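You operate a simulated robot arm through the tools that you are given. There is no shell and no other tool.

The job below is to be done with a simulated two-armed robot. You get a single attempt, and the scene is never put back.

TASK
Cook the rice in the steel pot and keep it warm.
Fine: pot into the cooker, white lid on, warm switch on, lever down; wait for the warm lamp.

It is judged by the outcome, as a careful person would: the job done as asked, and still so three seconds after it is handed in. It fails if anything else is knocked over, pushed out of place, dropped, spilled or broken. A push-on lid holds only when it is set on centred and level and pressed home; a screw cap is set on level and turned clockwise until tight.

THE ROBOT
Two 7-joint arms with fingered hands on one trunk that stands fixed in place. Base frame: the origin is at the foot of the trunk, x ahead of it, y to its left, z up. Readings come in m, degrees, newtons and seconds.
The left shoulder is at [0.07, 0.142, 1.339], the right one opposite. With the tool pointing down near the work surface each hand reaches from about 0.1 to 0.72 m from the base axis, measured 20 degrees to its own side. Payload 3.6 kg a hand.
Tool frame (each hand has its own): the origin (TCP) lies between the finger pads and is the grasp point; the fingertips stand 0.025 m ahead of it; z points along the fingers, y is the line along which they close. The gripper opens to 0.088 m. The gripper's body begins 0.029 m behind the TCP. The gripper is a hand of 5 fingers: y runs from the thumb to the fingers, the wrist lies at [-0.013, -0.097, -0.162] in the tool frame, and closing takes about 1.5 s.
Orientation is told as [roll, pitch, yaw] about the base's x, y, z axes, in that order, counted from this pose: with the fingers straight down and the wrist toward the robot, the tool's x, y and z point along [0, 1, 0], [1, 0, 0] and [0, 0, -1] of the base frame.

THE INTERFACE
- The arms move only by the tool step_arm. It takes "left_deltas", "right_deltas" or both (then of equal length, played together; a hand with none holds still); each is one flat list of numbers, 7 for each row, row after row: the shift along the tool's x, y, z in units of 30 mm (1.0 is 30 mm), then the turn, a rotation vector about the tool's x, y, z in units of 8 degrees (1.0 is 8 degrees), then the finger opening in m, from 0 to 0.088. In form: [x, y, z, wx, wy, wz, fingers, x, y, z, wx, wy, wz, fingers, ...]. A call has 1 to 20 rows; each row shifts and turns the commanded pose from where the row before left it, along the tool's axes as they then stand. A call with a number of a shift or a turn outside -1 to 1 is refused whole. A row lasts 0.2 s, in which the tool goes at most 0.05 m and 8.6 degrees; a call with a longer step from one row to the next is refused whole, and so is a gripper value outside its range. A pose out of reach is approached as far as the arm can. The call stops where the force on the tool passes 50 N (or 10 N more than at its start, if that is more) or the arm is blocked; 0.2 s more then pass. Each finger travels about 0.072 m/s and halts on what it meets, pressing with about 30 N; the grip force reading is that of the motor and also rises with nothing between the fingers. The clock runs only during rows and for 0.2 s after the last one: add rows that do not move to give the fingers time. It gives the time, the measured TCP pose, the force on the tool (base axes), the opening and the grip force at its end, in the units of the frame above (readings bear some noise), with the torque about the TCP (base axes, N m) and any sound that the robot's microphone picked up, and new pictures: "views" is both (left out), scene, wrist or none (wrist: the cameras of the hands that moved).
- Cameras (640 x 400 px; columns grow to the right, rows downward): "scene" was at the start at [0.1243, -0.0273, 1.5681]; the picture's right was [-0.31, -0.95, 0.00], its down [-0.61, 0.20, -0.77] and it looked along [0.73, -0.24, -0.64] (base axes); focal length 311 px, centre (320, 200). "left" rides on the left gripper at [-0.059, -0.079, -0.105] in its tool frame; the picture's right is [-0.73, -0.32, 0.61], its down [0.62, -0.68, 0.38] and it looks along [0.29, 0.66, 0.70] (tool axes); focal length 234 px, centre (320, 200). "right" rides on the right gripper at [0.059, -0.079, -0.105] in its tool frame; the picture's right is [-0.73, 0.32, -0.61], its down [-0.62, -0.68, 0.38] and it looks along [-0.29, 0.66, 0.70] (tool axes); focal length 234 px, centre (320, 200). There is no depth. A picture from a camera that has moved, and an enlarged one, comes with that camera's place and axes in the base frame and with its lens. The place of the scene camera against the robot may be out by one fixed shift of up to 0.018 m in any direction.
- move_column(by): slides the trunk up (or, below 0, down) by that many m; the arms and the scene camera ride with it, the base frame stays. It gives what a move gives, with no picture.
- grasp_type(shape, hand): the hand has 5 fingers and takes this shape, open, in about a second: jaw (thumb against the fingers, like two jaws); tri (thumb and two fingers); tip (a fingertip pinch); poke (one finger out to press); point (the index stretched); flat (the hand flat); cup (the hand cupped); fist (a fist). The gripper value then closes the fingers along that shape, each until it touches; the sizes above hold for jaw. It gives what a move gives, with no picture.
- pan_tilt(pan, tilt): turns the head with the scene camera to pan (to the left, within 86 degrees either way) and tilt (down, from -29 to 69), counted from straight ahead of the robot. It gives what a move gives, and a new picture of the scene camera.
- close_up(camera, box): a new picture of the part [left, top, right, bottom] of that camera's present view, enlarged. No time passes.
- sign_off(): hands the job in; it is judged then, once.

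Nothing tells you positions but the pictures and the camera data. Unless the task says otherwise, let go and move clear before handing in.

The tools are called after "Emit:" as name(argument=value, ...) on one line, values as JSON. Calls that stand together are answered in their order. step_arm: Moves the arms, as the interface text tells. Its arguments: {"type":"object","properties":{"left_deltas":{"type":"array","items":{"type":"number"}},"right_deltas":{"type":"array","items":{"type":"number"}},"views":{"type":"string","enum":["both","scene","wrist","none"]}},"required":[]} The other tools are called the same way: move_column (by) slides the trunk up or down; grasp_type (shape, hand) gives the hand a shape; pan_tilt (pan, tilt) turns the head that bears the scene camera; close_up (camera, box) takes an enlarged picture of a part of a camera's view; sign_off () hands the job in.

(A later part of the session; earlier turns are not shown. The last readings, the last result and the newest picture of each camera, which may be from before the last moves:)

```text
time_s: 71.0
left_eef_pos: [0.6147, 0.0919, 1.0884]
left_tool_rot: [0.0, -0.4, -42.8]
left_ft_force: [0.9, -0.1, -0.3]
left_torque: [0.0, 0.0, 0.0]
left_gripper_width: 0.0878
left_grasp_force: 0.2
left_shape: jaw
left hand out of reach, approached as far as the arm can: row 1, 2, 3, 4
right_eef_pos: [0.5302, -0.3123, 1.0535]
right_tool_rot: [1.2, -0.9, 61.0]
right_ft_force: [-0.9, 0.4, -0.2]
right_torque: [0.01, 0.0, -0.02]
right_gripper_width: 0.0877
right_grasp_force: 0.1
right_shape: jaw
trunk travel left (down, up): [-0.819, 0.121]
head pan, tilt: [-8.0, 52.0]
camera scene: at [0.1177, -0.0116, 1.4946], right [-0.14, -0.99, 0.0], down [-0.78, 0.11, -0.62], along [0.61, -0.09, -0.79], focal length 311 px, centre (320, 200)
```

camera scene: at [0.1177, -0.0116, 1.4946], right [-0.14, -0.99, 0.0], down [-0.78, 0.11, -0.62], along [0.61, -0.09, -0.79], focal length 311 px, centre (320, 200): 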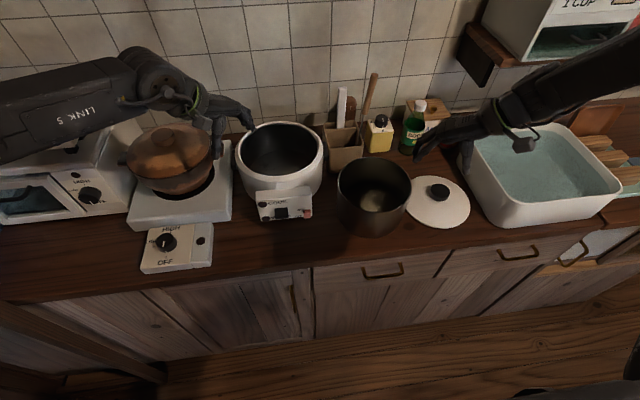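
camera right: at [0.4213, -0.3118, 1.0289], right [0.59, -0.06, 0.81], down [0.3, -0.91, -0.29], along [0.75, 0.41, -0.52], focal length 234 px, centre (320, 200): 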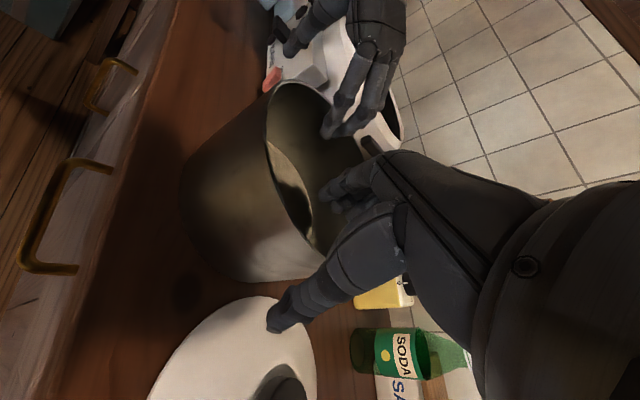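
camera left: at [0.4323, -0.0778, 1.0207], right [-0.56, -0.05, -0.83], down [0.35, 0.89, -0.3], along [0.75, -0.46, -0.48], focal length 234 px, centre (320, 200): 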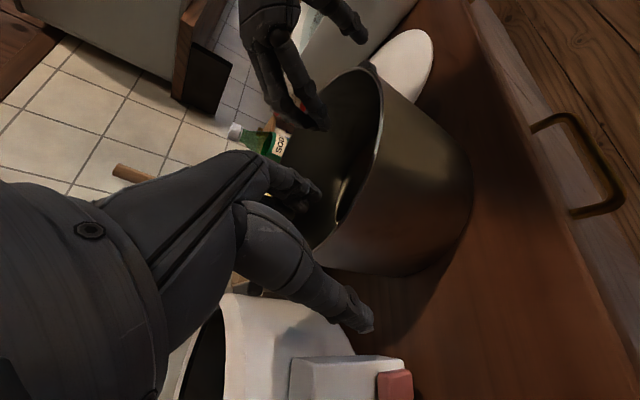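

With vertical fingers, yaw at the cooker is limited to about 40°, so a two-handed side pinch won't reach. An alternative is to insert one finger of each hand inside the pot at the left and right walls and push outward. Yaw is free, it self-centres, and nothing sits in the cooker gap. I'll test reach at low yaw over the cooker and see what the "point" shape looks like.

Emit:
step_arm(left_deltas=[0, 0, -0.3, 0, 0, -0.9, 0.088, 0, 0, -0.3, 0, 0, -0.9, 0.088, 0, 0, 0, 0, 0, -0.9, 0.088, 0, 0, 0, 0, 0, -0.9, 0.088, 0, 0, 0, 0, 0, -0.9, 0.088, 0, 0, 0, 0, 0, -0.85, 0.088, -0.3, 0.7, 0, 0, 0, 0, 0.088, -0.2, 0.7, 0, 0, 0, 0, 0.088, 0, 0.7, 0, 0, 0, 0, 0.088, 0, 0.7, 0, 0, 0, 0, 0.088], views="none")

Emit:
grasp_type(shape="point", hand="left")

Emit:
step_arm(left_deltas=[0, 0, 0, 0, 0, 0, 0.088], views="both")

```text
time_s: 73.2
left_eef_pos: [0.7, 0.0756, 1.1086]
left_tool_rot: [-0.2, -0.3, 0.0]
left_ft_force: [-1.0, -0.2, 0.1]
left_torque: [0.01, -0.01, 0.03]
left_gripper_width: 0.0876
left_grasp_force: 0.0
left_shape: jaw
right_eef_pos: [0.5301, -0.3137, 1.0535]
right_tool_rot: [1.2, -0.9, 61.2]
right_ft_force: [-0.5, 0.1, 0.4]
right_torque: [-0.04, 0.01, -0.01]
right_gripper_width: 0.0872
right_grasp_force: 0.0
right_shape: jaw
trunk travel left (down, up): [-0.819, 0.121]
head pan, tilt: [-8.0, 52.0]
```

```text
time_s: 74.1
left_eef_pos: [0.6994, 0.0762, 1.1076]
left_tool_rot: [-0.3, -0.3, 0.0]
left_ft_force: [0.1, 0.0, -0.1]
left_torque: [0.01, 0.02, 0.01]
left_gripper_width: 0.0806
left_grasp_force: 0.1
left_shape: point
right_eef_pos: [0.5289, -0.3133, 1.0543]
right_tool_rot: [1.2, -0.9, 61.1]
right_ft_force: [-0.3, -0.4, -0.3]
right_torque: [-0.03, 0.03, 0.01]
right_gripper_width: 0.0877
right_grasp_force: 0.1
right_shape: jaw
trunk travel left (down, up): [-0.819, 0.121]
head pan, tilt: [-8.0, 52.0]
```

```text
time_s: 74.5
left_eef_pos: [0.6984, 0.0765, 1.1086]
left_tool_rot: [-0.2, -0.5, 0.1]
left_ft_force: [-0.2, 0.6, -0.2]
left_torque: [-0.04, -0.02, -0.01]
left_gripper_width: 0.0807
left_grasp_force: 0.1
left_shape: point
right_eef_pos: [0.5293, -0.313, 1.0545]
right_tool_rot: [1.2, -1.0, 61.0]
right_ft_force: [0.5, 0.3, 0.6]
right_torque: [-0.03, -0.01, 0.05]
right_gripper_width: 0.0879
right_grasp_force: 0.0
right_shape: jaw
trunk travel left (down, up): [-0.819, 0.121]
head pan, tilt: [-8.0, 52.0]
camera scene: at [0.1177, -0.0116, 1.4946], right [-0.14, -0.99, 0.0], down [-0.78, 0.11, -0.62], along [0.61, -0.09, -0.79], focal length 311 px, centre (320, 200)
camera left: at [0.62, 0.0182, 1.2114], right [-0.32, -0.73, -0.61], down [-0.68, 0.62, -0.39], along [0.66, 0.29, -0.69], focal length 234 px, centre (320, 200)
```

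scene: 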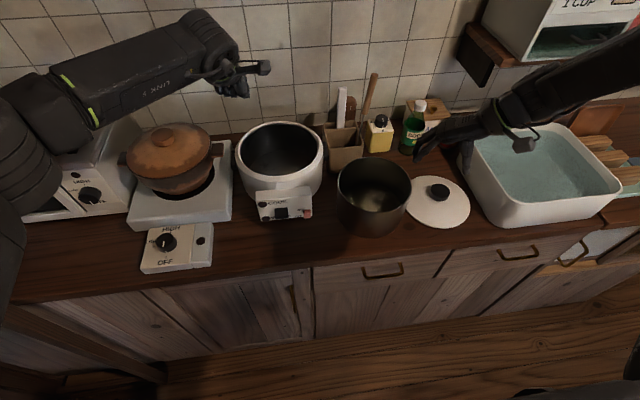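
left: 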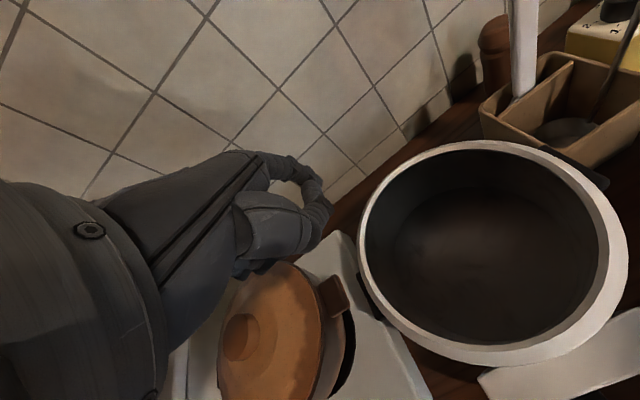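

Yaw 0 reaches the cooker easily. I'll look at the "point" hand up close.

Emit:
close_up(camera="scene", box=[180, 20, 300, 120])

Emit:
grasp_type(shape="poke", hand="left")

Emit:
close_up(camera="scene", box=[180, 20, 300, 120])

Emit:
close_up(camera="left", box=[180, 120, 420, 320])

Emit:
grasp_type(shape="flat", hand="left")

Emit:
close_up(camera="scene", box=[180, 20, 300, 120])

Emit:
close_up(camera="left", box=[180, 120, 420, 320])

```text
4.00 times, centred on (240, 70) of scene
camera zoom: at [0.1177, -0.0116, 1.4946], right [-0.14, -0.99, 0.0], down [-0.78, 0.11, -0.62], along [0.61, -0.09, -0.79], focal length 1243 px, centre (640, 720)
```

zoom: 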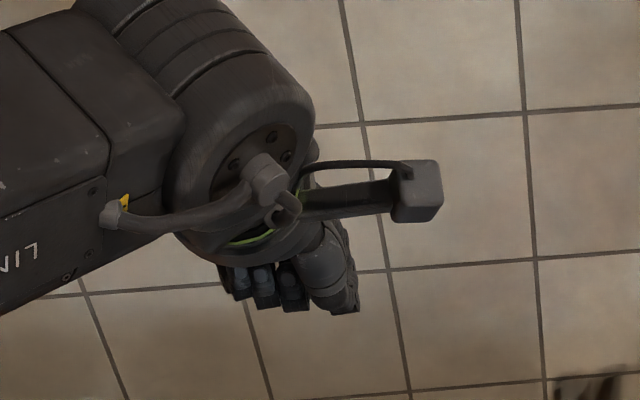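

```text
time_s: 75.4
left_eef_pos: [0.6984, 0.077, 1.1077]
left_tool_rot: [-0.2, -0.4, 0.0]
left_ft_force: [0.0, 0.8, -0.6]
left_torque: [0.0, 0.02, 0.0]
left_gripper_width: 0.0
left_grasp_force: 0.1
left_shape: poke
right_eef_pos: [0.5296, -0.313, 1.0557]
right_tool_rot: [1.2, -0.9, 61.1]
right_ft_force: [0.2, 0.4, 0.2]
right_torque: [-0.01, 0.0, -0.01]
right_gripper_width: 0.0877
right_grasp_force: 0.1
right_shape: jaw
trunk travel left (down, up): [-0.819, 0.121]
head pan, tilt: [-8.0, 52.0]
```

```text
4.00 times, centred on (240, 70) of scene
camera zoom: at [0.1176, -0.0116, 1.4946], right [-0.14, -0.99, 0.0], down [-0.78, 0.11, -0.62], along [0.61, -0.09, -0.79], focal length 1243 px, centre (640, 720)
```

zoom: 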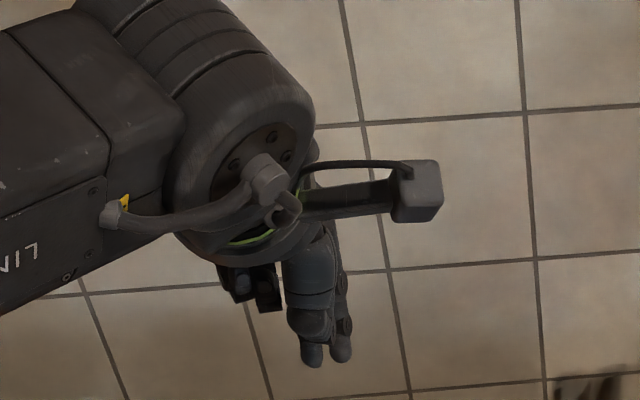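

```text
2.00 times, centred on (300, 220) of left
camera zoom: at [0.6199, 0.0182, 1.2114], right [-0.32, -0.73, -0.61], down [-0.68, 0.62, -0.39], along [0.66, 0.29, -0.69], focal length 468 px, centre (360, 160)
```

zoom: 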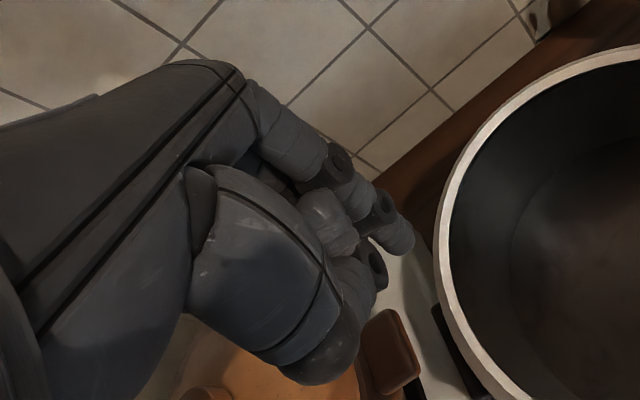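

```text
time_s: 76.3
left_eef_pos: [0.6988, 0.0768, 1.1081]
left_tool_rot: [-0.1, -0.3, -0.1]
left_ft_force: [0.2, -0.4, -0.3]
left_torque: [0.02, -0.04, 0.01]
left_gripper_width: 0.0
left_grasp_force: 0.0
left_shape: flat
right_eef_pos: [0.5292, -0.3141, 1.053]
right_tool_rot: [1.3, -0.9, 61.1]
right_ft_force: [-0.5, -0.2, 0.3]
right_torque: [0.0, 0.02, 0.01]
right_gripper_width: 0.0875
right_grasp_force: 0.1
right_shape: jaw
trunk travel left (down, up): [-0.819, 0.121]
head pan, tilt: [-8.0, 52.0]
```

```text
4.00 times, centred on (240, 70) of scene
camera zoom: at [0.1176, -0.0116, 1.4946], right [-0.14, -0.99, 0.0], down [-0.78, 0.11, -0.62], along [0.61, -0.09, -0.79], focal length 1243 px, centre (640, 720)
```

zoom: 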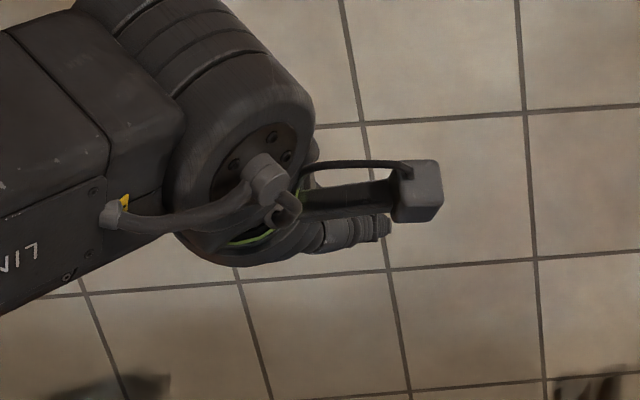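

```text
2.00 times, centred on (300, 220) of left
camera zoom: at [0.6199, 0.0182, 1.2114], right [-0.32, -0.73, -0.61], down [-0.68, 0.62, -0.39], along [0.66, 0.29, -0.69], focal length 468 px, centre (360, 160)
```

zoom: 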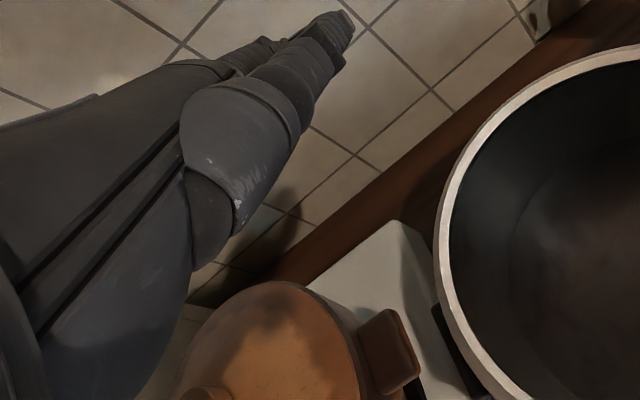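

This clarifies the hand: it's a palm-down hand with fingers curling down. The "poke" shape gives a narrow finger pointing down near the TCP, which suits pushing outward from inside the pot. I'll test yaw -30 at the cooker's left position; ±30° also keeps the two wrist cameras apart.

Emit:
grasp_type(shape="poke", hand="left")

Emit:
step_arm(left_deltas=[0, 0, 0, 0, 0, 0.94, 0, 0, 0, 0, 0, 0, 0.94, 0, 0, 0, 0, 0, 0, 0.94, 0, 0, 0, 0, 0, 0, 0.94, 0], views="both")

Emit:
close_up(camera="left", box=[180, 120, 420, 320])

```text
time_s: 77.2
left_eef_pos: [0.6997, 0.0765, 1.1079]
left_tool_rot: [-0.2, -0.4, 0.0]
left_ft_force: [-0.3, -0.4, -0.9]
left_torque: [0.01, -0.03, -0.02]
left_gripper_width: 0.0
left_grasp_force: 0.0
left_shape: poke
right_eef_pos: [0.528, -0.3121, 1.054]
right_tool_rot: [1.2, -0.9, 61.1]
right_ft_force: [0.0, 0.3, 0.5]
right_torque: [0.0, -0.01, 0.03]
right_gripper_width: 0.0879
right_grasp_force: 0.1
right_shape: jaw
trunk travel left (down, up): [-0.819, 0.121]
head pan, tilt: [-8.0, 52.0]
```

```text
time_s: 78.2
left_eef_pos: [0.7, 0.0776, 1.1068]
left_tool_rot: [-0.1, -0.4, -30.1]
left_ft_force: [-0.6, -0.3, 0.1]
left_torque: [0.01, 0.0, -0.01]
left_gripper_width: 0.0
left_grasp_force: 0.2
left_shape: poke
right_eef_pos: [0.5285, -0.3121, 1.0554]
right_tool_rot: [1.2, -1.0, 61.1]
right_ft_force: [0.0, 0.3, -0.9]
right_torque: [0.0, 0.01, -0.03]
right_gripper_width: 0.0877
right_grasp_force: 0.0
right_shape: jaw
trunk travel left (down, up): [-0.819, 0.121]
head pan, tilt: [-8.0, 52.0]
camera scene: at [0.1178, -0.0113, 1.4946], right [-0.14, -0.99, 0.0], down [-0.78, 0.11, -0.62], along [0.61, -0.09, -0.79], focal length 311 px, centre (320, 200)
camera left: at [0.6017, 0.0666, 1.2106], right [-0.64, -0.47, -0.61], down [-0.27, 0.88, -0.39], along [0.72, -0.08, -0.69], focal length 234 px, centre (320, 200)
```

scene: 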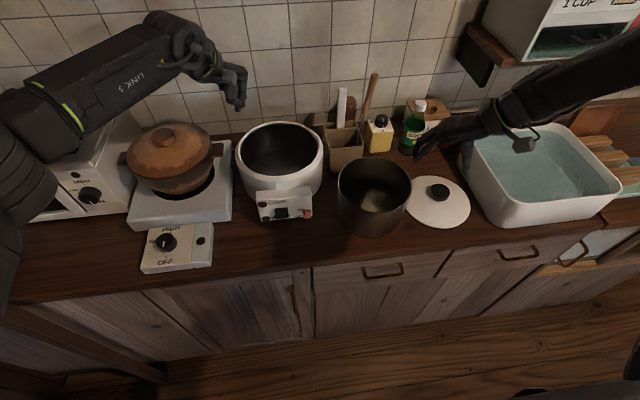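
left: 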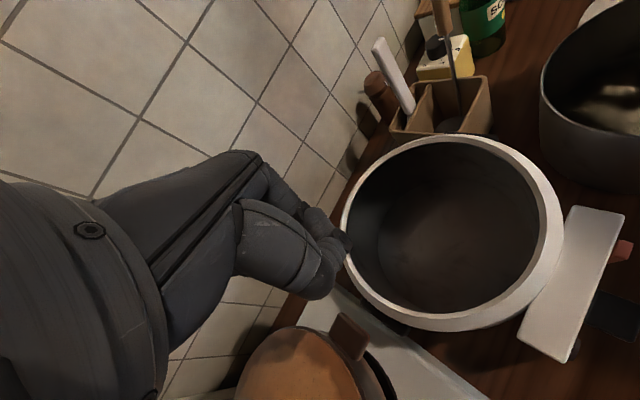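

```text
2.00 times, centred on (300, 220) of left
camera zoom: at [0.6017, 0.0666, 1.2106], right [-0.64, -0.47, -0.61], down [-0.27, 0.88, -0.39], along [0.72, -0.08, -0.69], focal length 468 px, centre (360, 160)
```

zoom: 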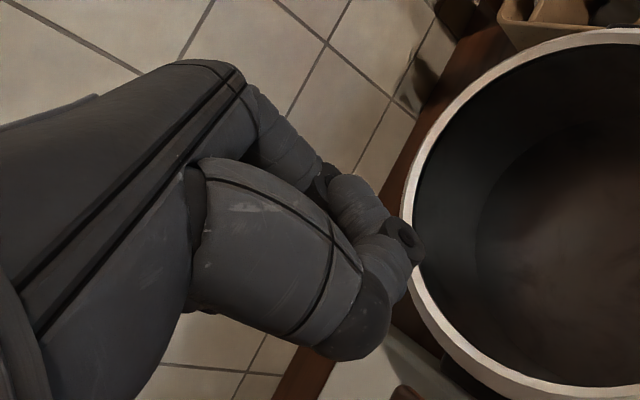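

Yaw -30 works at the cooker, and the cooker centre is confirmed at (0.709, 0.0105, 0.962). Now I'll shape the right hand the same way and measure the pot's current location.

Emit:
grasp_type(shape="poke", hand="right")

Emit:
step_arm(right_deltas=[0, 0, -0.6, 0, 0, 0.78, 0, 0, 0, -0.6, 0, 0, 0.78, 0, 0, 0, 0, 0, 0, 0.78, 0, 0, 0, 0, 0, 0, 0.78, 0, 0, 0, 0, 0, 0, 0.78, 0], views="wrist")

Emit:
close_up(camera="right", box=[60, 120, 340, 360])

Emit:
close_up(camera="left", box=[500, 0, 640, 120])

Emit:
close_up(camera="scene", box=[310, 120, 490, 250])

```text
time_s: 79.1
left_eef_pos: [0.6989, 0.0765, 1.1074]
left_tool_rot: [0.0, -0.4, -30.0]
left_ft_force: [-0.1, 0.3, 0.8]
left_torque: [-0.01, -0.02, 0.01]
left_gripper_width: 0.0
left_grasp_force: 0.1
left_shape: poke
right_eef_pos: [0.5286, -0.3136, 1.0534]
right_tool_rot: [1.2, -1.0, 61.1]
right_ft_force: [-0.1, -0.2, 0.2]
right_torque: [0.0, -0.03, 0.04]
right_gripper_width: 0.0
right_grasp_force: 0.0
right_shape: poke
trunk travel left (down, up): [-0.819, 0.121]
head pan, tilt: [-8.0, 52.0]
```

```text
time_s: 80.3
left_eef_pos: [0.6994, 0.0766, 1.1073]
left_tool_rot: [0.0, -0.4, -30.0]
left_ft_force: [0.3, 0.4, -0.1]
left_torque: [0.02, 0.0, -0.03]
left_gripper_width: 0.0
left_grasp_force: 0.0
left_shape: poke
right_eef_pos: [0.5299, -0.313, 1.0908]
right_tool_rot: [1.4, -0.3, 29.9]
right_ft_force: [1.1, -0.8, 0.5]
right_torque: [0.02, -0.01, 0.0]
right_gripper_width: 0.0
right_grasp_force: 0.0
right_shape: poke
trunk travel left (down, up): [-0.819, 0.121]
head pan, tilt: [-8.0, 52.0]
camera right: at [0.4322, -0.3038, 1.1965], right [0.65, -0.48, 0.59], down [-0.29, -0.87, -0.4], along [0.71, 0.09, -0.7], focal length 234 px, centre (320, 200)
```

right: 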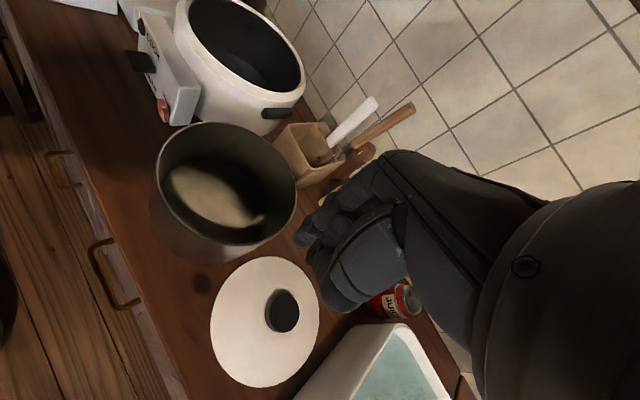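

```text
1.67 times, centred on (200, 240) of right
camera zoom: at [0.4322, -0.3038, 1.1965], right [0.65, -0.48, 0.59], down [-0.29, -0.87, -0.4], along [0.71, 0.09, -0.7], focal length 390 px, centre (520, 133)
```

zoom: 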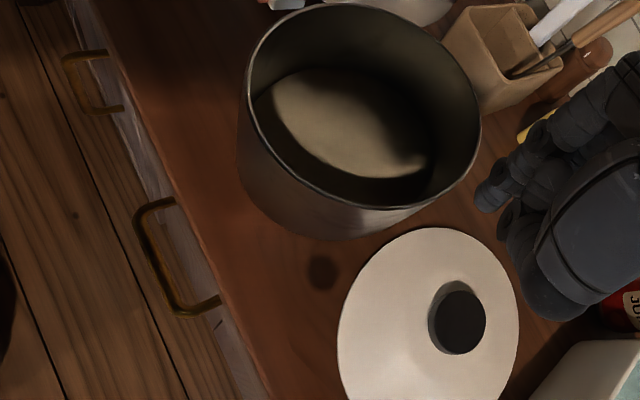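

```text
3.33 times, centred on (570, 60) of left
camera zoom: at [0.601, 0.0664, 1.2108], right [-0.64, -0.47, -0.61], down [-0.28, 0.88, -0.39], along [0.72, -0.08, -0.69], focal length 781 px, centre (-513, 667)
```

zoom: 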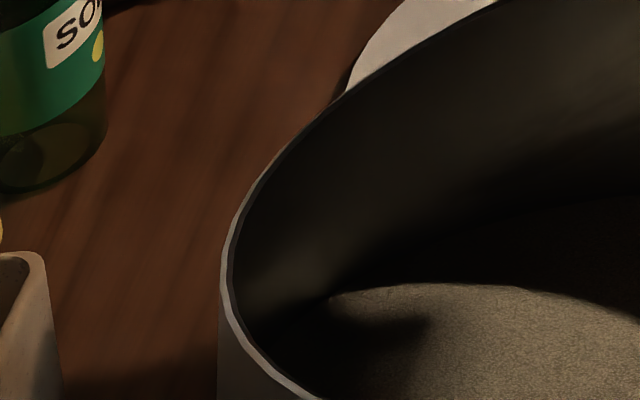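

```text
3.08 times, centred on (400, 185) of scene
camera zoom: at [0.117, -0.0113, 1.4947], right [-0.14, -0.99, 0.0], down [-0.78, 0.11, -0.62], along [0.61, -0.09, -0.79], focal length 956 px, centre (74, 246)
```

zoom: 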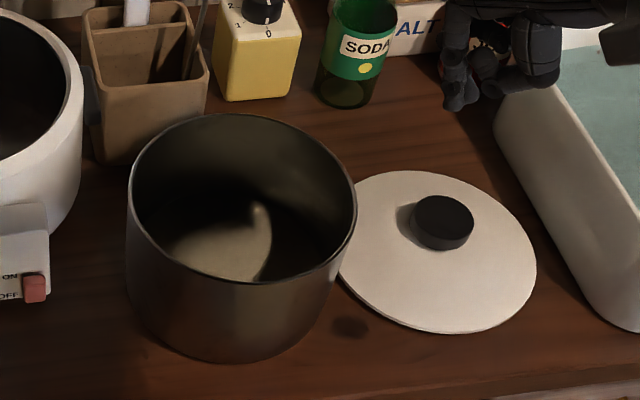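

The pot's rim centre is now (0.580, -0.206). I'll bring both poke hands over the pot, fingers just inside the left and right walls, still above the rim.

Emit:
step_arm(left_deltas=[-0.954, 0.037, 0.148, 0, 0, 0, 0, -0.954, 0.037, 0.148, 0, 0, 0, 0, -0.954, 0.037, 0.148, 0, 0, 0, 0, -0.954, 0.037, 0.148, 0, 0, 0, 0, -0.954, 0.037, 0.148, 0, 0, 0, 0, -0.954, 0.037, 0.148, 0, 0, 0, 0, -0.954, 0.037, 0.148, 0, 0, 0, 0, -0.954, 0.037, 0.148, 0, 0, 0, 0, -0.954, 0.037, 0.148, 0, 0, 0, 0], right_deltas=[0.074, 0.257, 0.089, 0.04, -0.175, 0, 0, 0.074, 0.257, 0.089, 0, 0, 0, 0, 0.074, 0.257, 0.089, 0, 0, 0, 0, 0.074, 0.257, 0.089, 0, 0, 0, 0, 0.074, 0.257, 0.089, 0, 0, 0, 0, 0.074, 0.257, 0.089, 0, 0, 0, 0, 0.074, 0.257, 0.089, 0, 0, 0, 0, 0.074, 0.257, 0.089, 0, 0, 0, 0, 0.074, 0.257, 0.089, 0, 0, 0, 0], views="both")

Emit:
close_up(camera="scene", box=[300, 110, 480, 240])

```text
time_s: 82.3
left_eef_pos: [0.5801, -0.1534, 1.0677]
left_tool_rot: [0.1, -0.4, -30.0]
left_ft_force: [-0.5, -0.4, 0.3]
left_torque: [-0.02, 0.02, -0.01]
left_gripper_width: 0.0
left_grasp_force: 0.0
left_shape: poke
right_eef_pos: [0.5678, -0.2765, 1.0583]
right_tool_rot: [0.3, -0.3, 30.0]
right_ft_force: [-0.2, -0.2, 0.1]
right_torque: [0.02, 0.02, -0.02]
right_gripper_width: 0.0
right_grasp_force: 0.1
right_shape: poke
right hand out of reach, approached as far as the arm can: row 7, 8, 9
trunk travel left (down, up): [-0.819, 0.121]
head pan, tilt: [-8.0, 52.0]
camera scene: at [0.1175, -0.0131, 1.4946], right [-0.14, -0.99, 0.0], down [-0.78, 0.11, -0.62], along [0.61, -0.08, -0.79], focal length 311 px, centre (320, 200)
camera right: at [0.47, -0.2645, 1.1631], right [0.64, -0.47, 0.61], down [-0.28, -0.88, -0.39], along [0.72, 0.08, -0.69], focal length 234 px, centre (320, 200)
camera left: at [0.4817, -0.1635, 1.1708], right [-0.64, -0.47, -0.61], down [-0.28, 0.88, -0.39], along [0.72, -0.08, -0.69], focal length 234 px, centre (320, 200)
```

scene: 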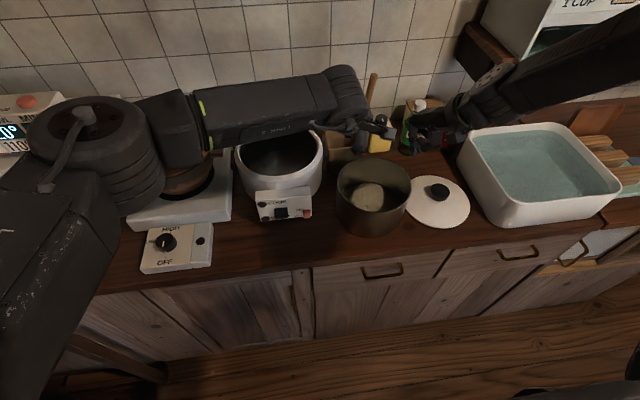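
right: 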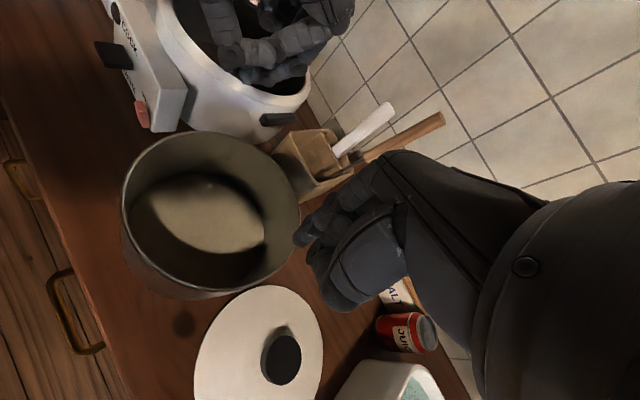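
left: 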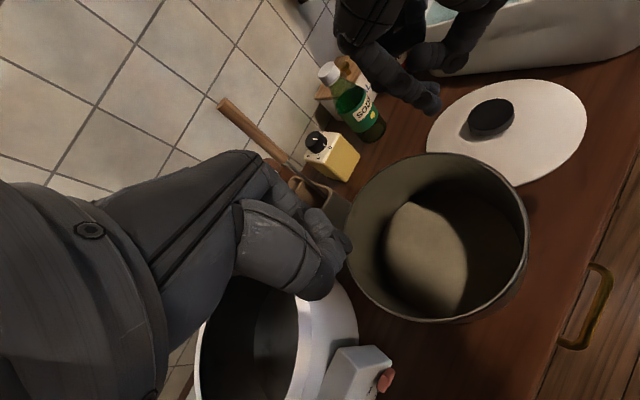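

```text
3.08 times, centred on (390, 175) of scene
camera zoom: at [0.1175, -0.0131, 1.4946], right [-0.14, -0.99, 0.0], down [-0.78, 0.11, -0.62], along [0.61, -0.08, -0.79], focal length 956 px, centre (105, 277)
```

zoom: 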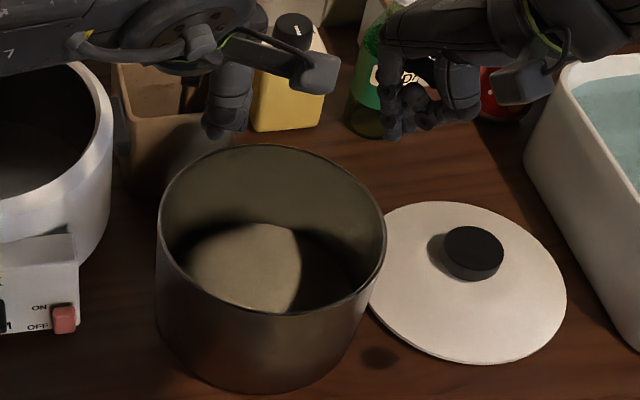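

The fingertips project right at the TCP x and y, about 21 mm below it. The right arm is stuck slightly short, so I'll unwind its yaw, move to the target, and yaw back.

Emit:
step_arm(right_deltas=[0, 0, 0, 0, 0, 0.94, 0, 0, 0, 0, 0, 0, 0.94, 0, 0, 0, 0, 0, 0, 0.94, 0, 0, 0, 0, 0, 0, 0.94, 0, 0.2, 0.2, 0, 0, 0, 0, 0, 0.2, 0.2, 0, 0, 0, 0, 0], views="none")

```text
time_s: 83.7
left_eef_pos: [0.5795, -0.1515, 1.0667]
left_tool_rot: [0.0, -0.4, -30.0]
left_ft_force: [0.5, -0.2, 0.0]
left_torque: [0.0, 0.03, -0.03]
left_gripper_width: 0.0
left_grasp_force: 0.1
left_shape: poke
right_eef_pos: [0.5784, -0.2822, 1.0567]
right_tool_rot: [0.5, -1.0, 2.6]
right_ft_force: [0.9, -0.1, 0.8]
right_torque: [0.0, -0.03, 0.02]
right_gripper_width: 0.0
right_grasp_force: 0.0
right_shape: poke
right hand out of reach, approached as far as the arm can: row 1, 2
trunk travel left (down, up): [-0.819, 0.121]
head pan, tilt: [-8.0, 52.0]
```

Emit:
step_arm(right_deltas=[0.35, 0.03, 0, 0.1, -0.06, 0, 0, 0.35, 0, 0, 0, 0, 0, 0], views="none")

Emit:
step_arm(right_deltas=[0, 0, 0, 0, 0, -0.85, 0, 0, 0, 0, 0, 0, -0.85, 0, 0, 0, 0, 0, 0, -0.85, 0, 0, 0, 0, 0, 0, -0.85, 0], views="scene")

```text
time_s: 84.3
left_eef_pos: [0.5799, -0.1512, 1.0669]
left_tool_rot: [0.0, -0.4, -30.0]
left_ft_force: [-0.2, -0.4, 0.1]
left_torque: [0.0, -0.03, 0.03]
left_gripper_width: 0.0001
left_grasp_force: 0.1
left_shape: poke
right_eef_pos: [0.5785, -0.2609, 1.0571]
right_tool_rot: [0.1, -0.4, 2.7]
right_ft_force: [0.5, -0.1, 0.3]
right_torque: [0.0, 0.05, -0.02]
right_gripper_width: 0.0
right_grasp_force: 0.1
right_shape: poke
trunk travel left (down, up): [-0.819, 0.121]
head pan, tilt: [-8.0, 52.0]
```

```text
time_s: 85.3
left_eef_pos: [0.5796, -0.1537, 1.0665]
left_tool_rot: [0.1, -0.3, -30.0]
left_ft_force: [0.5, -0.2, -0.3]
left_torque: [0.02, 0.01, -0.01]
left_gripper_width: 0.0
left_grasp_force: 0.2
left_shape: poke
right_eef_pos: [0.5783, -0.2631, 1.056]
right_tool_rot: [0.0, -0.3, 29.8]
right_ft_force: [0.0, -0.7, 0.4]
right_torque: [0.0, 0.02, -0.01]
right_gripper_width: 0.0
right_grasp_force: 0.0
right_shape: poke
trunk travel left (down, up): [-0.819, 0.121]
head pan, tilt: [-8.0, 52.0]
camera scene: at [0.1176, -0.0151, 1.4946], right [-0.14, -0.99, 0.0], down [-0.78, 0.11, -0.62], along [0.61, -0.08, -0.79], focal length 311 px, centre (320, 200)
```

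scene: 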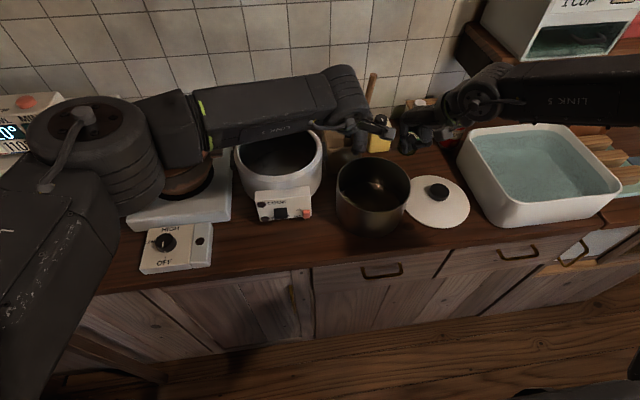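

The right arm's elbow is now in the good mirrored configuration. Before touching the pot, I'll dry-run the carry to the cooker with empty hands.

Emit:
step_arm(left_deltas=[0.84, 0.012, 0, 0, 0, 0, 0, 0.84, 0.012, 0, 0, 0, 0, 0, 0.84, 0.012, 0, 0, 0, 0, 0, 0.84, 0.012, 0, 0, 0, 0, 0, 0.84, 0.012, 0, 0, 0, 0, 0, 0.84, 0.012, 0, 0, 0, 0, 0, 0.84, 0.012, 0, 0, 0, 0, 0, 0.84, 0.012, 0, 0, 0, 0, 0, 0.84, 0.012, 0, 0, 0, 0, 0, 0.84, 0.012, 0, 0, 0, 0, 0], right_deltas=[0.41, 0.733, 0, 0, 0, 0, 0, 0.41, 0.733, 0, 0, 0, 0, 0, 0.41, 0.733, 0, 0, 0, 0, 0, 0.41, 0.733, 0, 0, 0, 0, 0, 0.41, 0.733, 0, 0, 0, 0, 0, 0.41, 0.733, 0, 0, 0, 0, 0, 0.41, 0.733, 0, 0, 0, 0, 0, 0.41, 0.733, 0, 0, 0, 0, 0, 0.41, 0.733, 0, 0, 0, 0, 0, 0.41, 0.733, 0, 0, 0, 0, 0], views="both")

```text
time_s: 87.5
left_eef_pos: [0.705, 0.0599, 1.0674]
left_tool_rot: [0.1, -0.4, -29.9]
left_ft_force: [0.4, -0.1, 0.4]
left_torque: [0.03, -0.03, -0.01]
left_gripper_width: 0.0
left_grasp_force: 0.0
left_shape: poke
left hand out of reach, approached as far as the arm can: row 10
right_eef_pos: [0.6103, -0.1181, 1.1146]
right_tool_rot: [-0.1, -0.3, 29.8]
right_ft_force: [0.0, 0.7, 0.3]
right_torque: [0.01, 0.01, 0.0]
right_gripper_width: 0.0001
right_grasp_force: 0.1
right_shape: poke
right hand out of reach, approached as far as the arm can: row 4, 5, 6, 7, 8, 9, 10
trunk travel left (down, up): [-0.819, 0.121]
head pan, tilt: [-8.0, 52.0]
camera scene: at [0.1175, -0.0112, 1.4946], right [-0.14, -0.99, 0.0], down [-0.78, 0.11, -0.62], along [0.61, -0.09, -0.79], focal length 311 px, centre (320, 200)
camera right: at [0.5113, -0.1054, 1.2195], right [0.64, -0.47, 0.61], down [-0.28, -0.88, -0.39], along [0.72, 0.08, -0.69], focal length 234 px, centre (320, 200)
camera left: at [0.6071, 0.0482, 1.1707], right [-0.64, -0.47, -0.61], down [-0.28, 0.88, -0.39], along [0.72, -0.08, -0.69], focal length 234 px, centre (320, 200)
```

scene: 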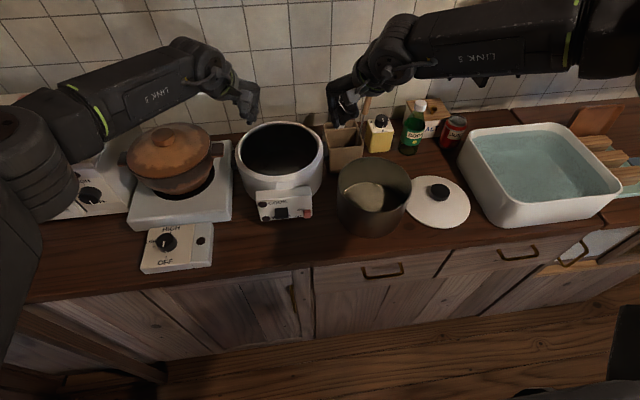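
right: 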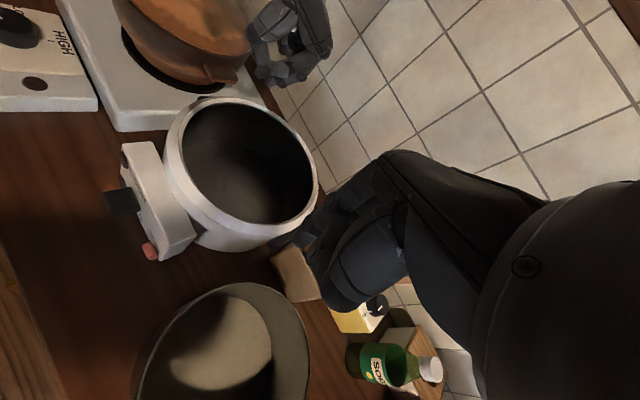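
left: 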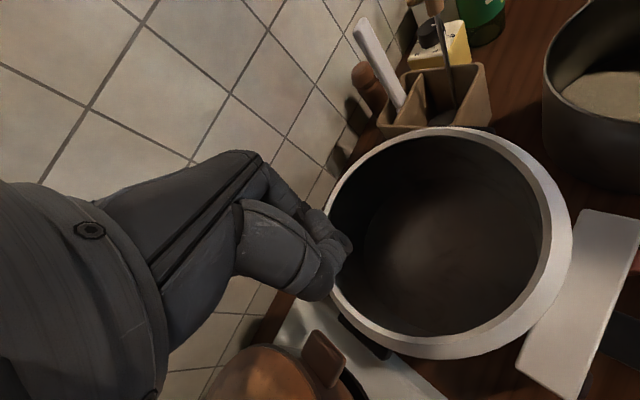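

The left arm makes it. The right needs the same elbow unwind, so I'll take it to yaw 0, go forward to the cooker, and then yaw 30.

Emit:
step_arm(right_deltas=[0, 0, 0, 0, 0, 0.93, 0, 0, 0, 0, 0, 0, 0.93, 0, 0, 0, 0, 0, 0, 0.93, 0, 0, 0, 0, 0, 0, 0.93, 0, 0.5, 0.8, 0, 0, 0, 0, 0, 0.5, 0.8, 0, 0, 0, 0, 0, 0.5, 0.8, 0, 0, 0, 0, 0, 0.4, 0.7, 0, 0, 0, 0, 0], views="scene")

Emit:
step_arm(right_deltas=[0, 0, 0.2, 0, 0, -0.94, 0, 0, 0, 0.2, 0, 0, -0.94, 0, 0, 0, 0.2, 0, 0, -0.94, 0, 0, 0, 0, 0, 0, -0.94, 0], views="scene")

```text
time_s: 89.3
left_eef_pos: [0.7046, 0.0593, 1.0662]
left_tool_rot: [0.2, -0.4, -29.9]
left_ft_force: [0.4, -0.5, -0.4]
left_torque: [-0.03, -0.01, 0.01]
left_gripper_width: 0.0
left_grasp_force: 0.1
left_shape: poke
right_eef_pos: [0.6183, -0.141, 1.1417]
right_tool_rot: [0.1, -0.4, 0.2]
right_ft_force: [0.0, 0.5, 0.1]
right_torque: [0.04, -0.01, -0.01]
right_gripper_width: 0.0
right_grasp_force: 0.1
right_shape: poke
right hand out of reach, approached as far as the arm can: row 2, 3, 4, 5, 6, 7, 8
trunk travel left (down, up): [-0.819, 0.121]
head pan, tilt: [-8.0, 52.0]
camera scene: at [0.1178, -0.0117, 1.4946], right [-0.14, -0.99, 0.0], down [-0.78, 0.11, -0.62], along [0.61, -0.09, -0.79], focal length 311 px, centre (320, 200)
```

scene: 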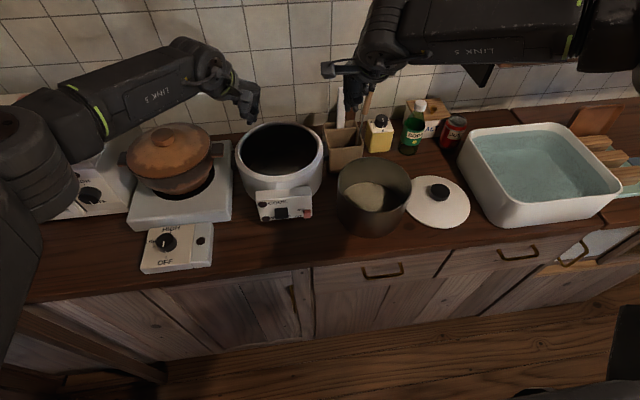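

```text
time_s: 90.3
left_eef_pos: [0.7054, 0.0585, 1.0673]
left_tool_rot: [0.1, -0.4, -29.9]
left_ft_force: [0.4, 0.5, -0.4]
left_torque: [-0.02, -0.01, 0.0]
left_gripper_width: 0.0
left_grasp_force: 0.1
left_shape: poke
right_eef_pos: [0.6184, -0.1418, 1.1231]
right_tool_rot: [0.0, -0.2, 30.4]
right_ft_force: [0.9, -0.2, -0.3]
right_torque: [-0.02, -0.02, 0.02]
right_gripper_width: 0.0
right_grasp_force: 0.1
right_shape: poke
trunk travel left (down, up): [-0.819, 0.121]
head pan, tilt: [-8.0, 52.0]
camera scene: at [0.1178, -0.012, 1.4946], right [-0.14, -0.99, 0.0], down [-0.78, 0.11, -0.62], along [0.61, -0.09, -0.79], focal length 311 px, centre (320, 200)
```

scene: 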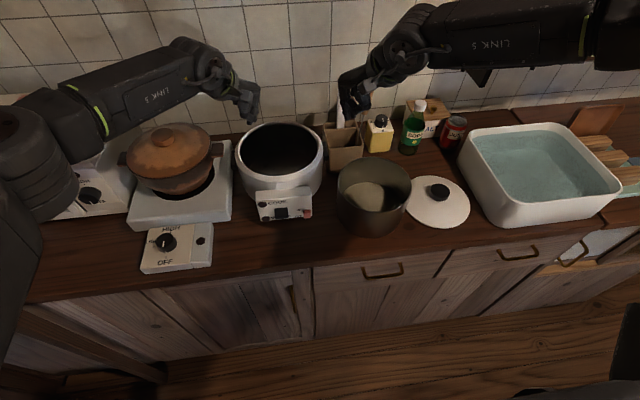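

The right arm's elbow is still too high. I'll raise the trunk, with the hands coming down relative to the shoulders, which is the sequence that freed the left arm.

Emit:
move_column(by=0.12)

Emit:
step_arm(right_deltas=[0, 0, 0.8, 0, 0, 0.76, 0, 0, 0, 0.8, 0, 0, 0.76, 0, 0, 0, 0.8, 0, 0, 0.76, 0, 0, 0, 0.8, 0, 0, 0.76, 0, 0, 0, 0.8, 0, 0, 0.76, 0], views="scene")

```text
time_s: 91.8
left_eef_pos: [0.705, 0.0584, 1.1871]
left_tool_rot: [0.1, -0.5, -29.8]
left_ft_force: [-0.1, -0.6, -0.2]
left_torque: [0.0, 0.0, -0.01]
left_gripper_width: 0.0
left_grasp_force: 0.0
left_shape: poke
right_eef_pos: [0.6195, -0.1412, 1.2435]
right_tool_rot: [-0.1, -0.3, 30.2]
right_ft_force: [0.3, 0.1, 0.9]
right_torque: [-0.02, 0.0, 0.0]
right_gripper_width: 0.0
right_grasp_force: 0.0
right_shape: poke
trunk travel left (down, up): [-0.939, 0.001]
head pan, tilt: [-8.0, 52.0]
```

```text
time_s: 93.0
left_eef_pos: [0.7056, 0.0581, 1.1879]
left_tool_rot: [0.1, -0.4, -29.9]
left_ft_force: [-0.8, 0.2, -0.1]
left_torque: [-0.03, -0.01, 0.01]
left_gripper_width: 0.0001
left_grasp_force: 0.1
left_shape: poke
right_eef_pos: [0.5828, -0.1777, 1.1555]
right_tool_rot: [0.0, -0.3, -0.1]
right_ft_force: [-0.1, 0.6, -0.6]
right_torque: [-0.04, 0.0, 0.03]
right_gripper_width: 0.0002
right_grasp_force: 0.1
right_shape: poke
right hand out of reach, approached as far as the arm can: row 2, 3, 4, 5
trunk travel left (down, up): [-0.939, 0.001]
head pan, tilt: [-8.0, 52.0]
camera scene: at [0.1177, -0.0118, 1.6146], right [-0.14, -0.99, 0.0], down [-0.78, 0.11, -0.62], along [0.61, -0.09, -0.79], focal length 311 px, centre (320, 200)
```

scene: 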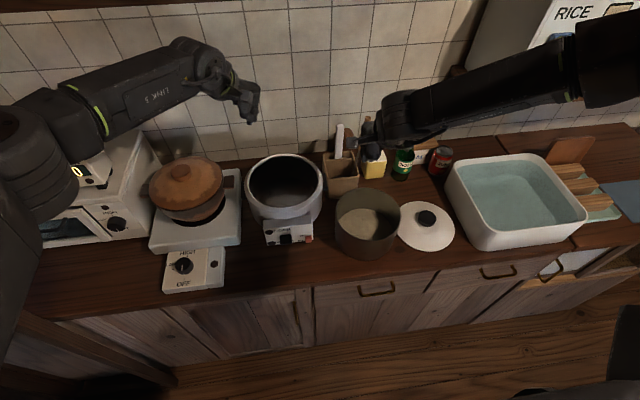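

Emit:
step_arm(right_deltas=[0.6, 0.6, 0, 0, 0, 0, 0, 0.6, 0.6, 0, 0, 0, 0, 0, 0.6, 0.6, 0, 0, 0, 0, 0, 0.6, 0.6, 0, 0, 0, 0, 0], views="scene")

```text
time_s: 94.0
left_eef_pos: [0.7049, 0.0579, 1.1877]
left_tool_rot: [0.1, -0.4, -29.9]
left_ft_force: [-0.1, -0.2, 0.4]
left_torque: [0.01, 0.04, 0.01]
left_gripper_width: 0.0
left_grasp_force: 0.1
left_shape: poke
right_eef_pos: [0.6033, -0.1583, 1.2008]
right_tool_rot: [0.1, -0.3, -0.2]
right_ft_force: [-0.1, -0.8, 0.4]
right_torque: [-0.02, 0.03, 0.0]
right_gripper_width: 0.0001
right_grasp_force: 0.1
right_shape: poke
right hand out of reach, approached as far as the arm can: row 1, 2, 3, 4
trunk travel left (down, up): [-0.939, 0.001]
head pan, tilt: [-8.0, 52.0]
camera scene: at [0.1177, -0.0113, 1.6146], right [-0.14, -0.99, 0.0], down [-0.78, 0.11, -0.62], along [0.61, -0.09, -0.79], focal length 311 px, centre (320, 200)
```

scene: 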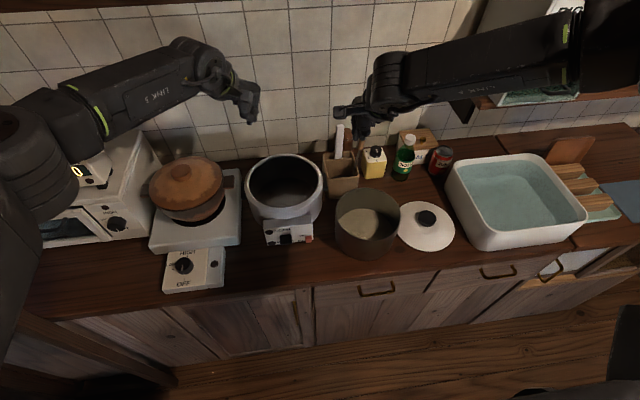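

The right arm seems to be in a flipped branch. I'll bring it back near its starting pose to reset the elbow and then approach the cooker directly from there.

Emit:
step_arm(right_deltas=[-0.5, -0.8, -0.8, 0, 0, 0, 0, -0.5, -0.8, -0.8, 0, 0, 0, 0, -0.5, -0.8, -0.8, 0, 0, 0, 0, -0.5, -0.8, -0.8, 0, 0, 0, 0, -0.5, -0.8, -0.8, 0, 0, 0, 0, -0.4, -0.8, -0.8, 0, 0, 0, 0, -0.3, -0.8, -0.8, 0, 0, 0, 0, 0, -0.8, -0.8, 0, 0, 0, 0, 0, -0.8, -0.8, 0, 0, 0, 0, 0, -0.8, -0.6, 0, 0, 0, 0], views="scene")

```text
time_s: 96.2
left_eef_pos: [0.7037, 0.0585, 1.1885]
left_tool_rot: [0.1, -0.5, -29.9]
left_ft_force: [-0.2, 0.6, 0.3]
left_torque: [-0.04, -0.01, 0.01]
left_gripper_width: 0.0
left_grasp_force: 0.1
left_shape: poke
right_eef_pos: [0.3594, -0.2556, 1.4325]
right_tool_rot: [0.1, -0.3, -0.2]
right_ft_force: [-0.3, -0.1, 0.4]
right_torque: [0.01, -0.02, -0.02]
right_gripper_width: 0.0001
right_grasp_force: 0.0
right_shape: poke
trunk travel left (down, up): [-0.939, 0.001]
head pan, tilt: [-8.0, 52.0]
camera scene: at [0.1161, -0.0121, 1.6147], right [-0.14, -0.99, 0.0], down [-0.78, 0.11, -0.62], along [0.61, -0.09, -0.79], focal length 311 px, centre (320, 200)
```

scene: 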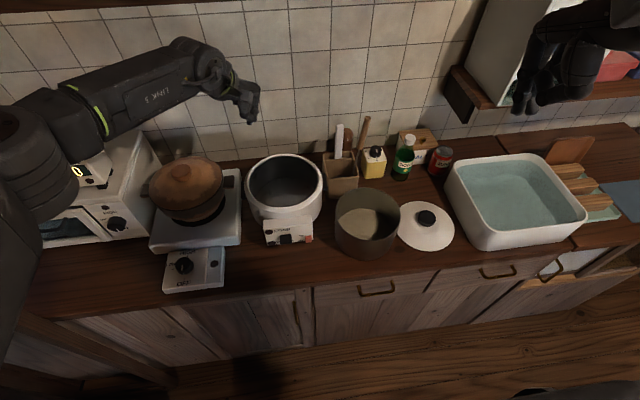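

Emit:
step_arm(right_deltas=[0.5, 0.7, 0, 0, 0, 0, 0, 0.5, 0.7, 0, 0, 0, 0, 0, 0.5, 0.7, 0.1, 0, 0, 0, 0, 0.5, 0.7, 0.2, 0, 0, 0, 0, 0.5, 0.7, 0.3, 0, 0, 0, 0, 0.5, 0.7, 0.4, 0, 0, 0, 0, 0.5, 0.7, 0.5, 0, 0, 0, 0, 0.5, 0.7, 0.6, 0, 0, 0, 0, 0.5, 0.7, 0.7, 0, 0, 0, 0, 0.5, 0.7, 0.8, 0, 0, 0, 0], views="scene")

```text
time_s: 98.4
left_eef_pos: [0.7068, 0.0586, 1.1855]
left_tool_rot: [0.0, -0.4, -29.8]
left_ft_force: [0.8, 1.0, -0.1]
left_torque: [-0.03, 0.02, -0.02]
left_gripper_width: 0.0001
left_grasp_force: 0.1
left_shape: poke
right_eef_pos: [0.5751, -0.1043, 1.3248]
right_tool_rot: [0.1, -0.2, -0.1]
right_ft_force: [0.4, 0.1, -0.1]
right_torque: [0.03, 0.03, -0.01]
right_gripper_width: 0.0002
right_grasp_force: 0.0
right_shape: poke
trunk travel left (down, up): [-0.939, 0.001]
head pan, tilt: [-8.0, 52.0]
camera scene: at [0.1205, -0.0115, 1.6144], right [-0.14, -0.99, 0.0], down [-0.78, 0.11, -0.61], along [0.61, -0.09, -0.79], focal length 311 px, centre (320, 200)
```

scene: 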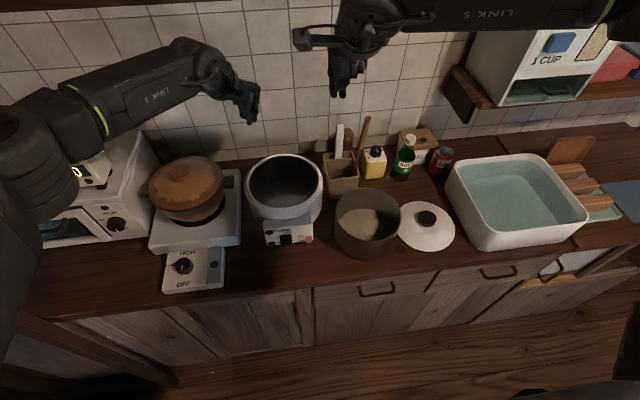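

Emit:
step_arm(left_deltas=[0.577, -0.33, 0, 0, 0, 0, 0, 0, 0, 0, 0, 0, 0, 0, 0, 0, 0, 0, 0, 0, 0, 0, 0, 0, 0, 0, 0, 0, 0, 0, 0, 0, 0, 0, 0, 0, 0, 0, 0, 0, 0, 0], right_deltas=[0.2, 0.69, 0.75, 0, 0, 0, 0, 0.2, 0.69, 0.75, 0, 0, 0, 0, 0.2, 0.69, 0.75, 0, 0, 0, 0, 0.2, 0.69, 0.75, 0, 0, 0, 0, 0.2, 0.69, 0.75, 0, 0, 0, 0, 0.2, 0.69, 0.75, 0, 0, 0, 0], views="scene")

```text
time_s: 99.8
left_eef_pos: [0.705, 0.0581, 1.1873]
left_tool_rot: [0.1, -0.4, -30.0]
left_ft_force: [-0.2, 0.5, 0.3]
left_torque: [-0.02, 0.02, 0.01]
left_gripper_width: 0.0003
left_grasp_force: 0.0
left_shape: poke
left hand out of reach, approached as far as the arm can: row 1
right_eef_pos: [0.618, -0.1583, 1.2259]
right_tool_rot: [0.1, -0.2, -0.1]
right_ft_force: [0.2, 0.2, 0.2]
right_torque: [0.01, 0.01, 0.0]
right_gripper_width: 0.0002
right_grasp_force: 0.1
right_shape: poke
right hand out of reach, approached as far as the arm can: row 1, 2, 3, 4, 5, 6
trunk travel left (down, up): [-0.939, 0.001]
head pan, tilt: [-8.0, 52.0]
camera scene: at [0.1178, -0.0119, 1.6146], right [-0.14, -0.99, 0.0], down [-0.78, 0.11, -0.62], along [0.61, -0.09, -0.79], focal length 311 px, centre (320, 200)
```

scene: 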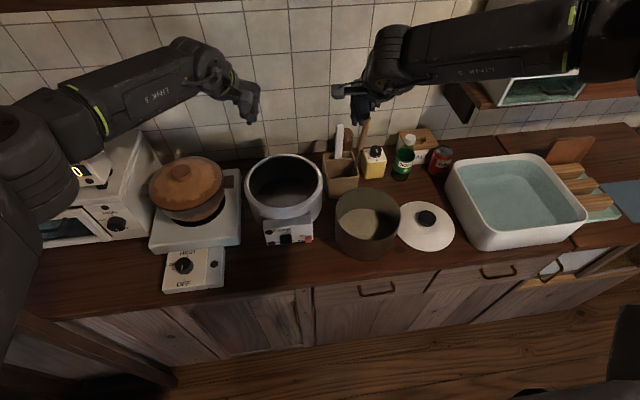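

Emit:
step_arm(right_deltas=[-0.8, 0.4, 0, 0, 0, 0, 0, -0.8, 0.4, 0, 0, 0, 0, 0, -0.8, 0.4, 0, 0, 0, 0, 0, -0.8, 0.4, 0, 0, 0, 0, 0], views="scene")

```text
time_s: 100.8
left_eef_pos: [0.7056, 0.0584, 1.1875]
left_tool_rot: [0.1, -0.4, -30.0]
left_ft_force: [0.4, 0.8, 0.4]
left_torque: [-0.01, -0.03, -0.01]
left_gripper_width: 0.0002
left_grasp_force: 0.0
left_shape: poke
right_eef_pos: [0.6662, -0.254, 1.2282]
right_tool_rot: [0.1, -0.2, -0.3]
right_ft_force: [-0.2, -0.8, -0.6]
right_torque: [0.01, 0.01, -0.01]
right_gripper_width: 0.0
right_grasp_force: 0.1
right_shape: poke
trunk travel left (down, up): [-0.939, 0.001]
head pan, tilt: [-8.0, 52.0]
camera scene: at [0.1181, -0.0122, 1.6146], right [-0.14, -0.99, 0.0], down [-0.78, 0.11, -0.62], along [0.61, -0.09, -0.79], focal length 311 px, centre (320, 200)
```

scene: 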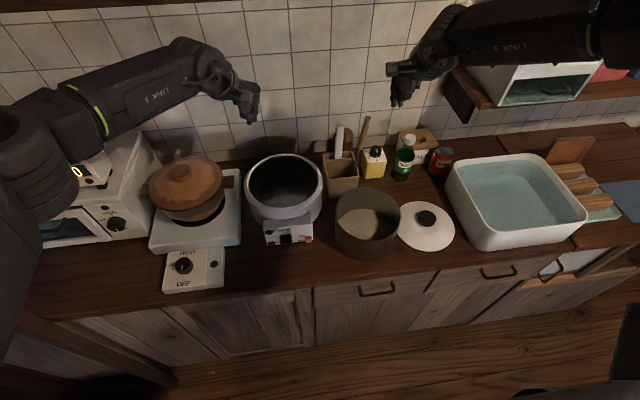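

Emit:
step_arm(right_deltas=[0, 0.2, 0.8, 0, 0, 0, 0, 0, 0.2, 0.8, 0, 0, 0, 0, 0, 0.2, 0.8, 0, 0, 0, 0, 0.5, 0, 0, 0, 0, 0, 0, 0.5, 0, 0, 0, 0, 0, 0, 0.5, 0, 0, 0, 0, 0, 0], views="scene")

```text
time_s: 102.2
left_eef_pos: [0.7042, 0.0591, 1.1871]
left_tool_rot: [0.2, -0.5, -29.8]
left_ft_force: [-0.7, -0.2, -0.5]
left_torque: [0.02, -0.01, 0.0]
left_gripper_width: 0.0
left_grasp_force: 0.0
left_shape: poke
right_eef_pos: [0.6421, -0.2251, 1.1821]
right_tool_rot: [0.1, -0.3, -0.2]
right_ft_force: [-0.1, 0.0, -0.7]
right_torque: [-0.01, -0.01, -0.01]
right_gripper_width: 0.0
right_grasp_force: 0.0
right_shape: poke
right hand out of reach, approached as far as the arm can: row 1, 2, 3, 4, 5, 6
trunk travel left (down, up): [-0.939, 0.001]
head pan, tilt: [-8.0, 52.0]
camera scene: at [0.1173, -0.0115, 1.6146], right [-0.14, -0.99, 0.0], down [-0.78, 0.11, -0.62], along [0.61, -0.09, -0.79], focal length 311 px, centre (320, 200)
```

scene: 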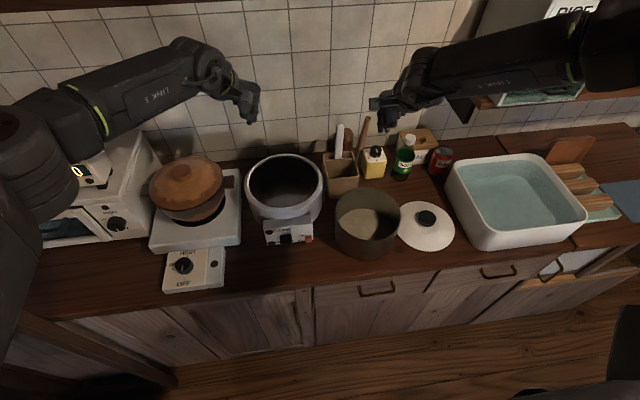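

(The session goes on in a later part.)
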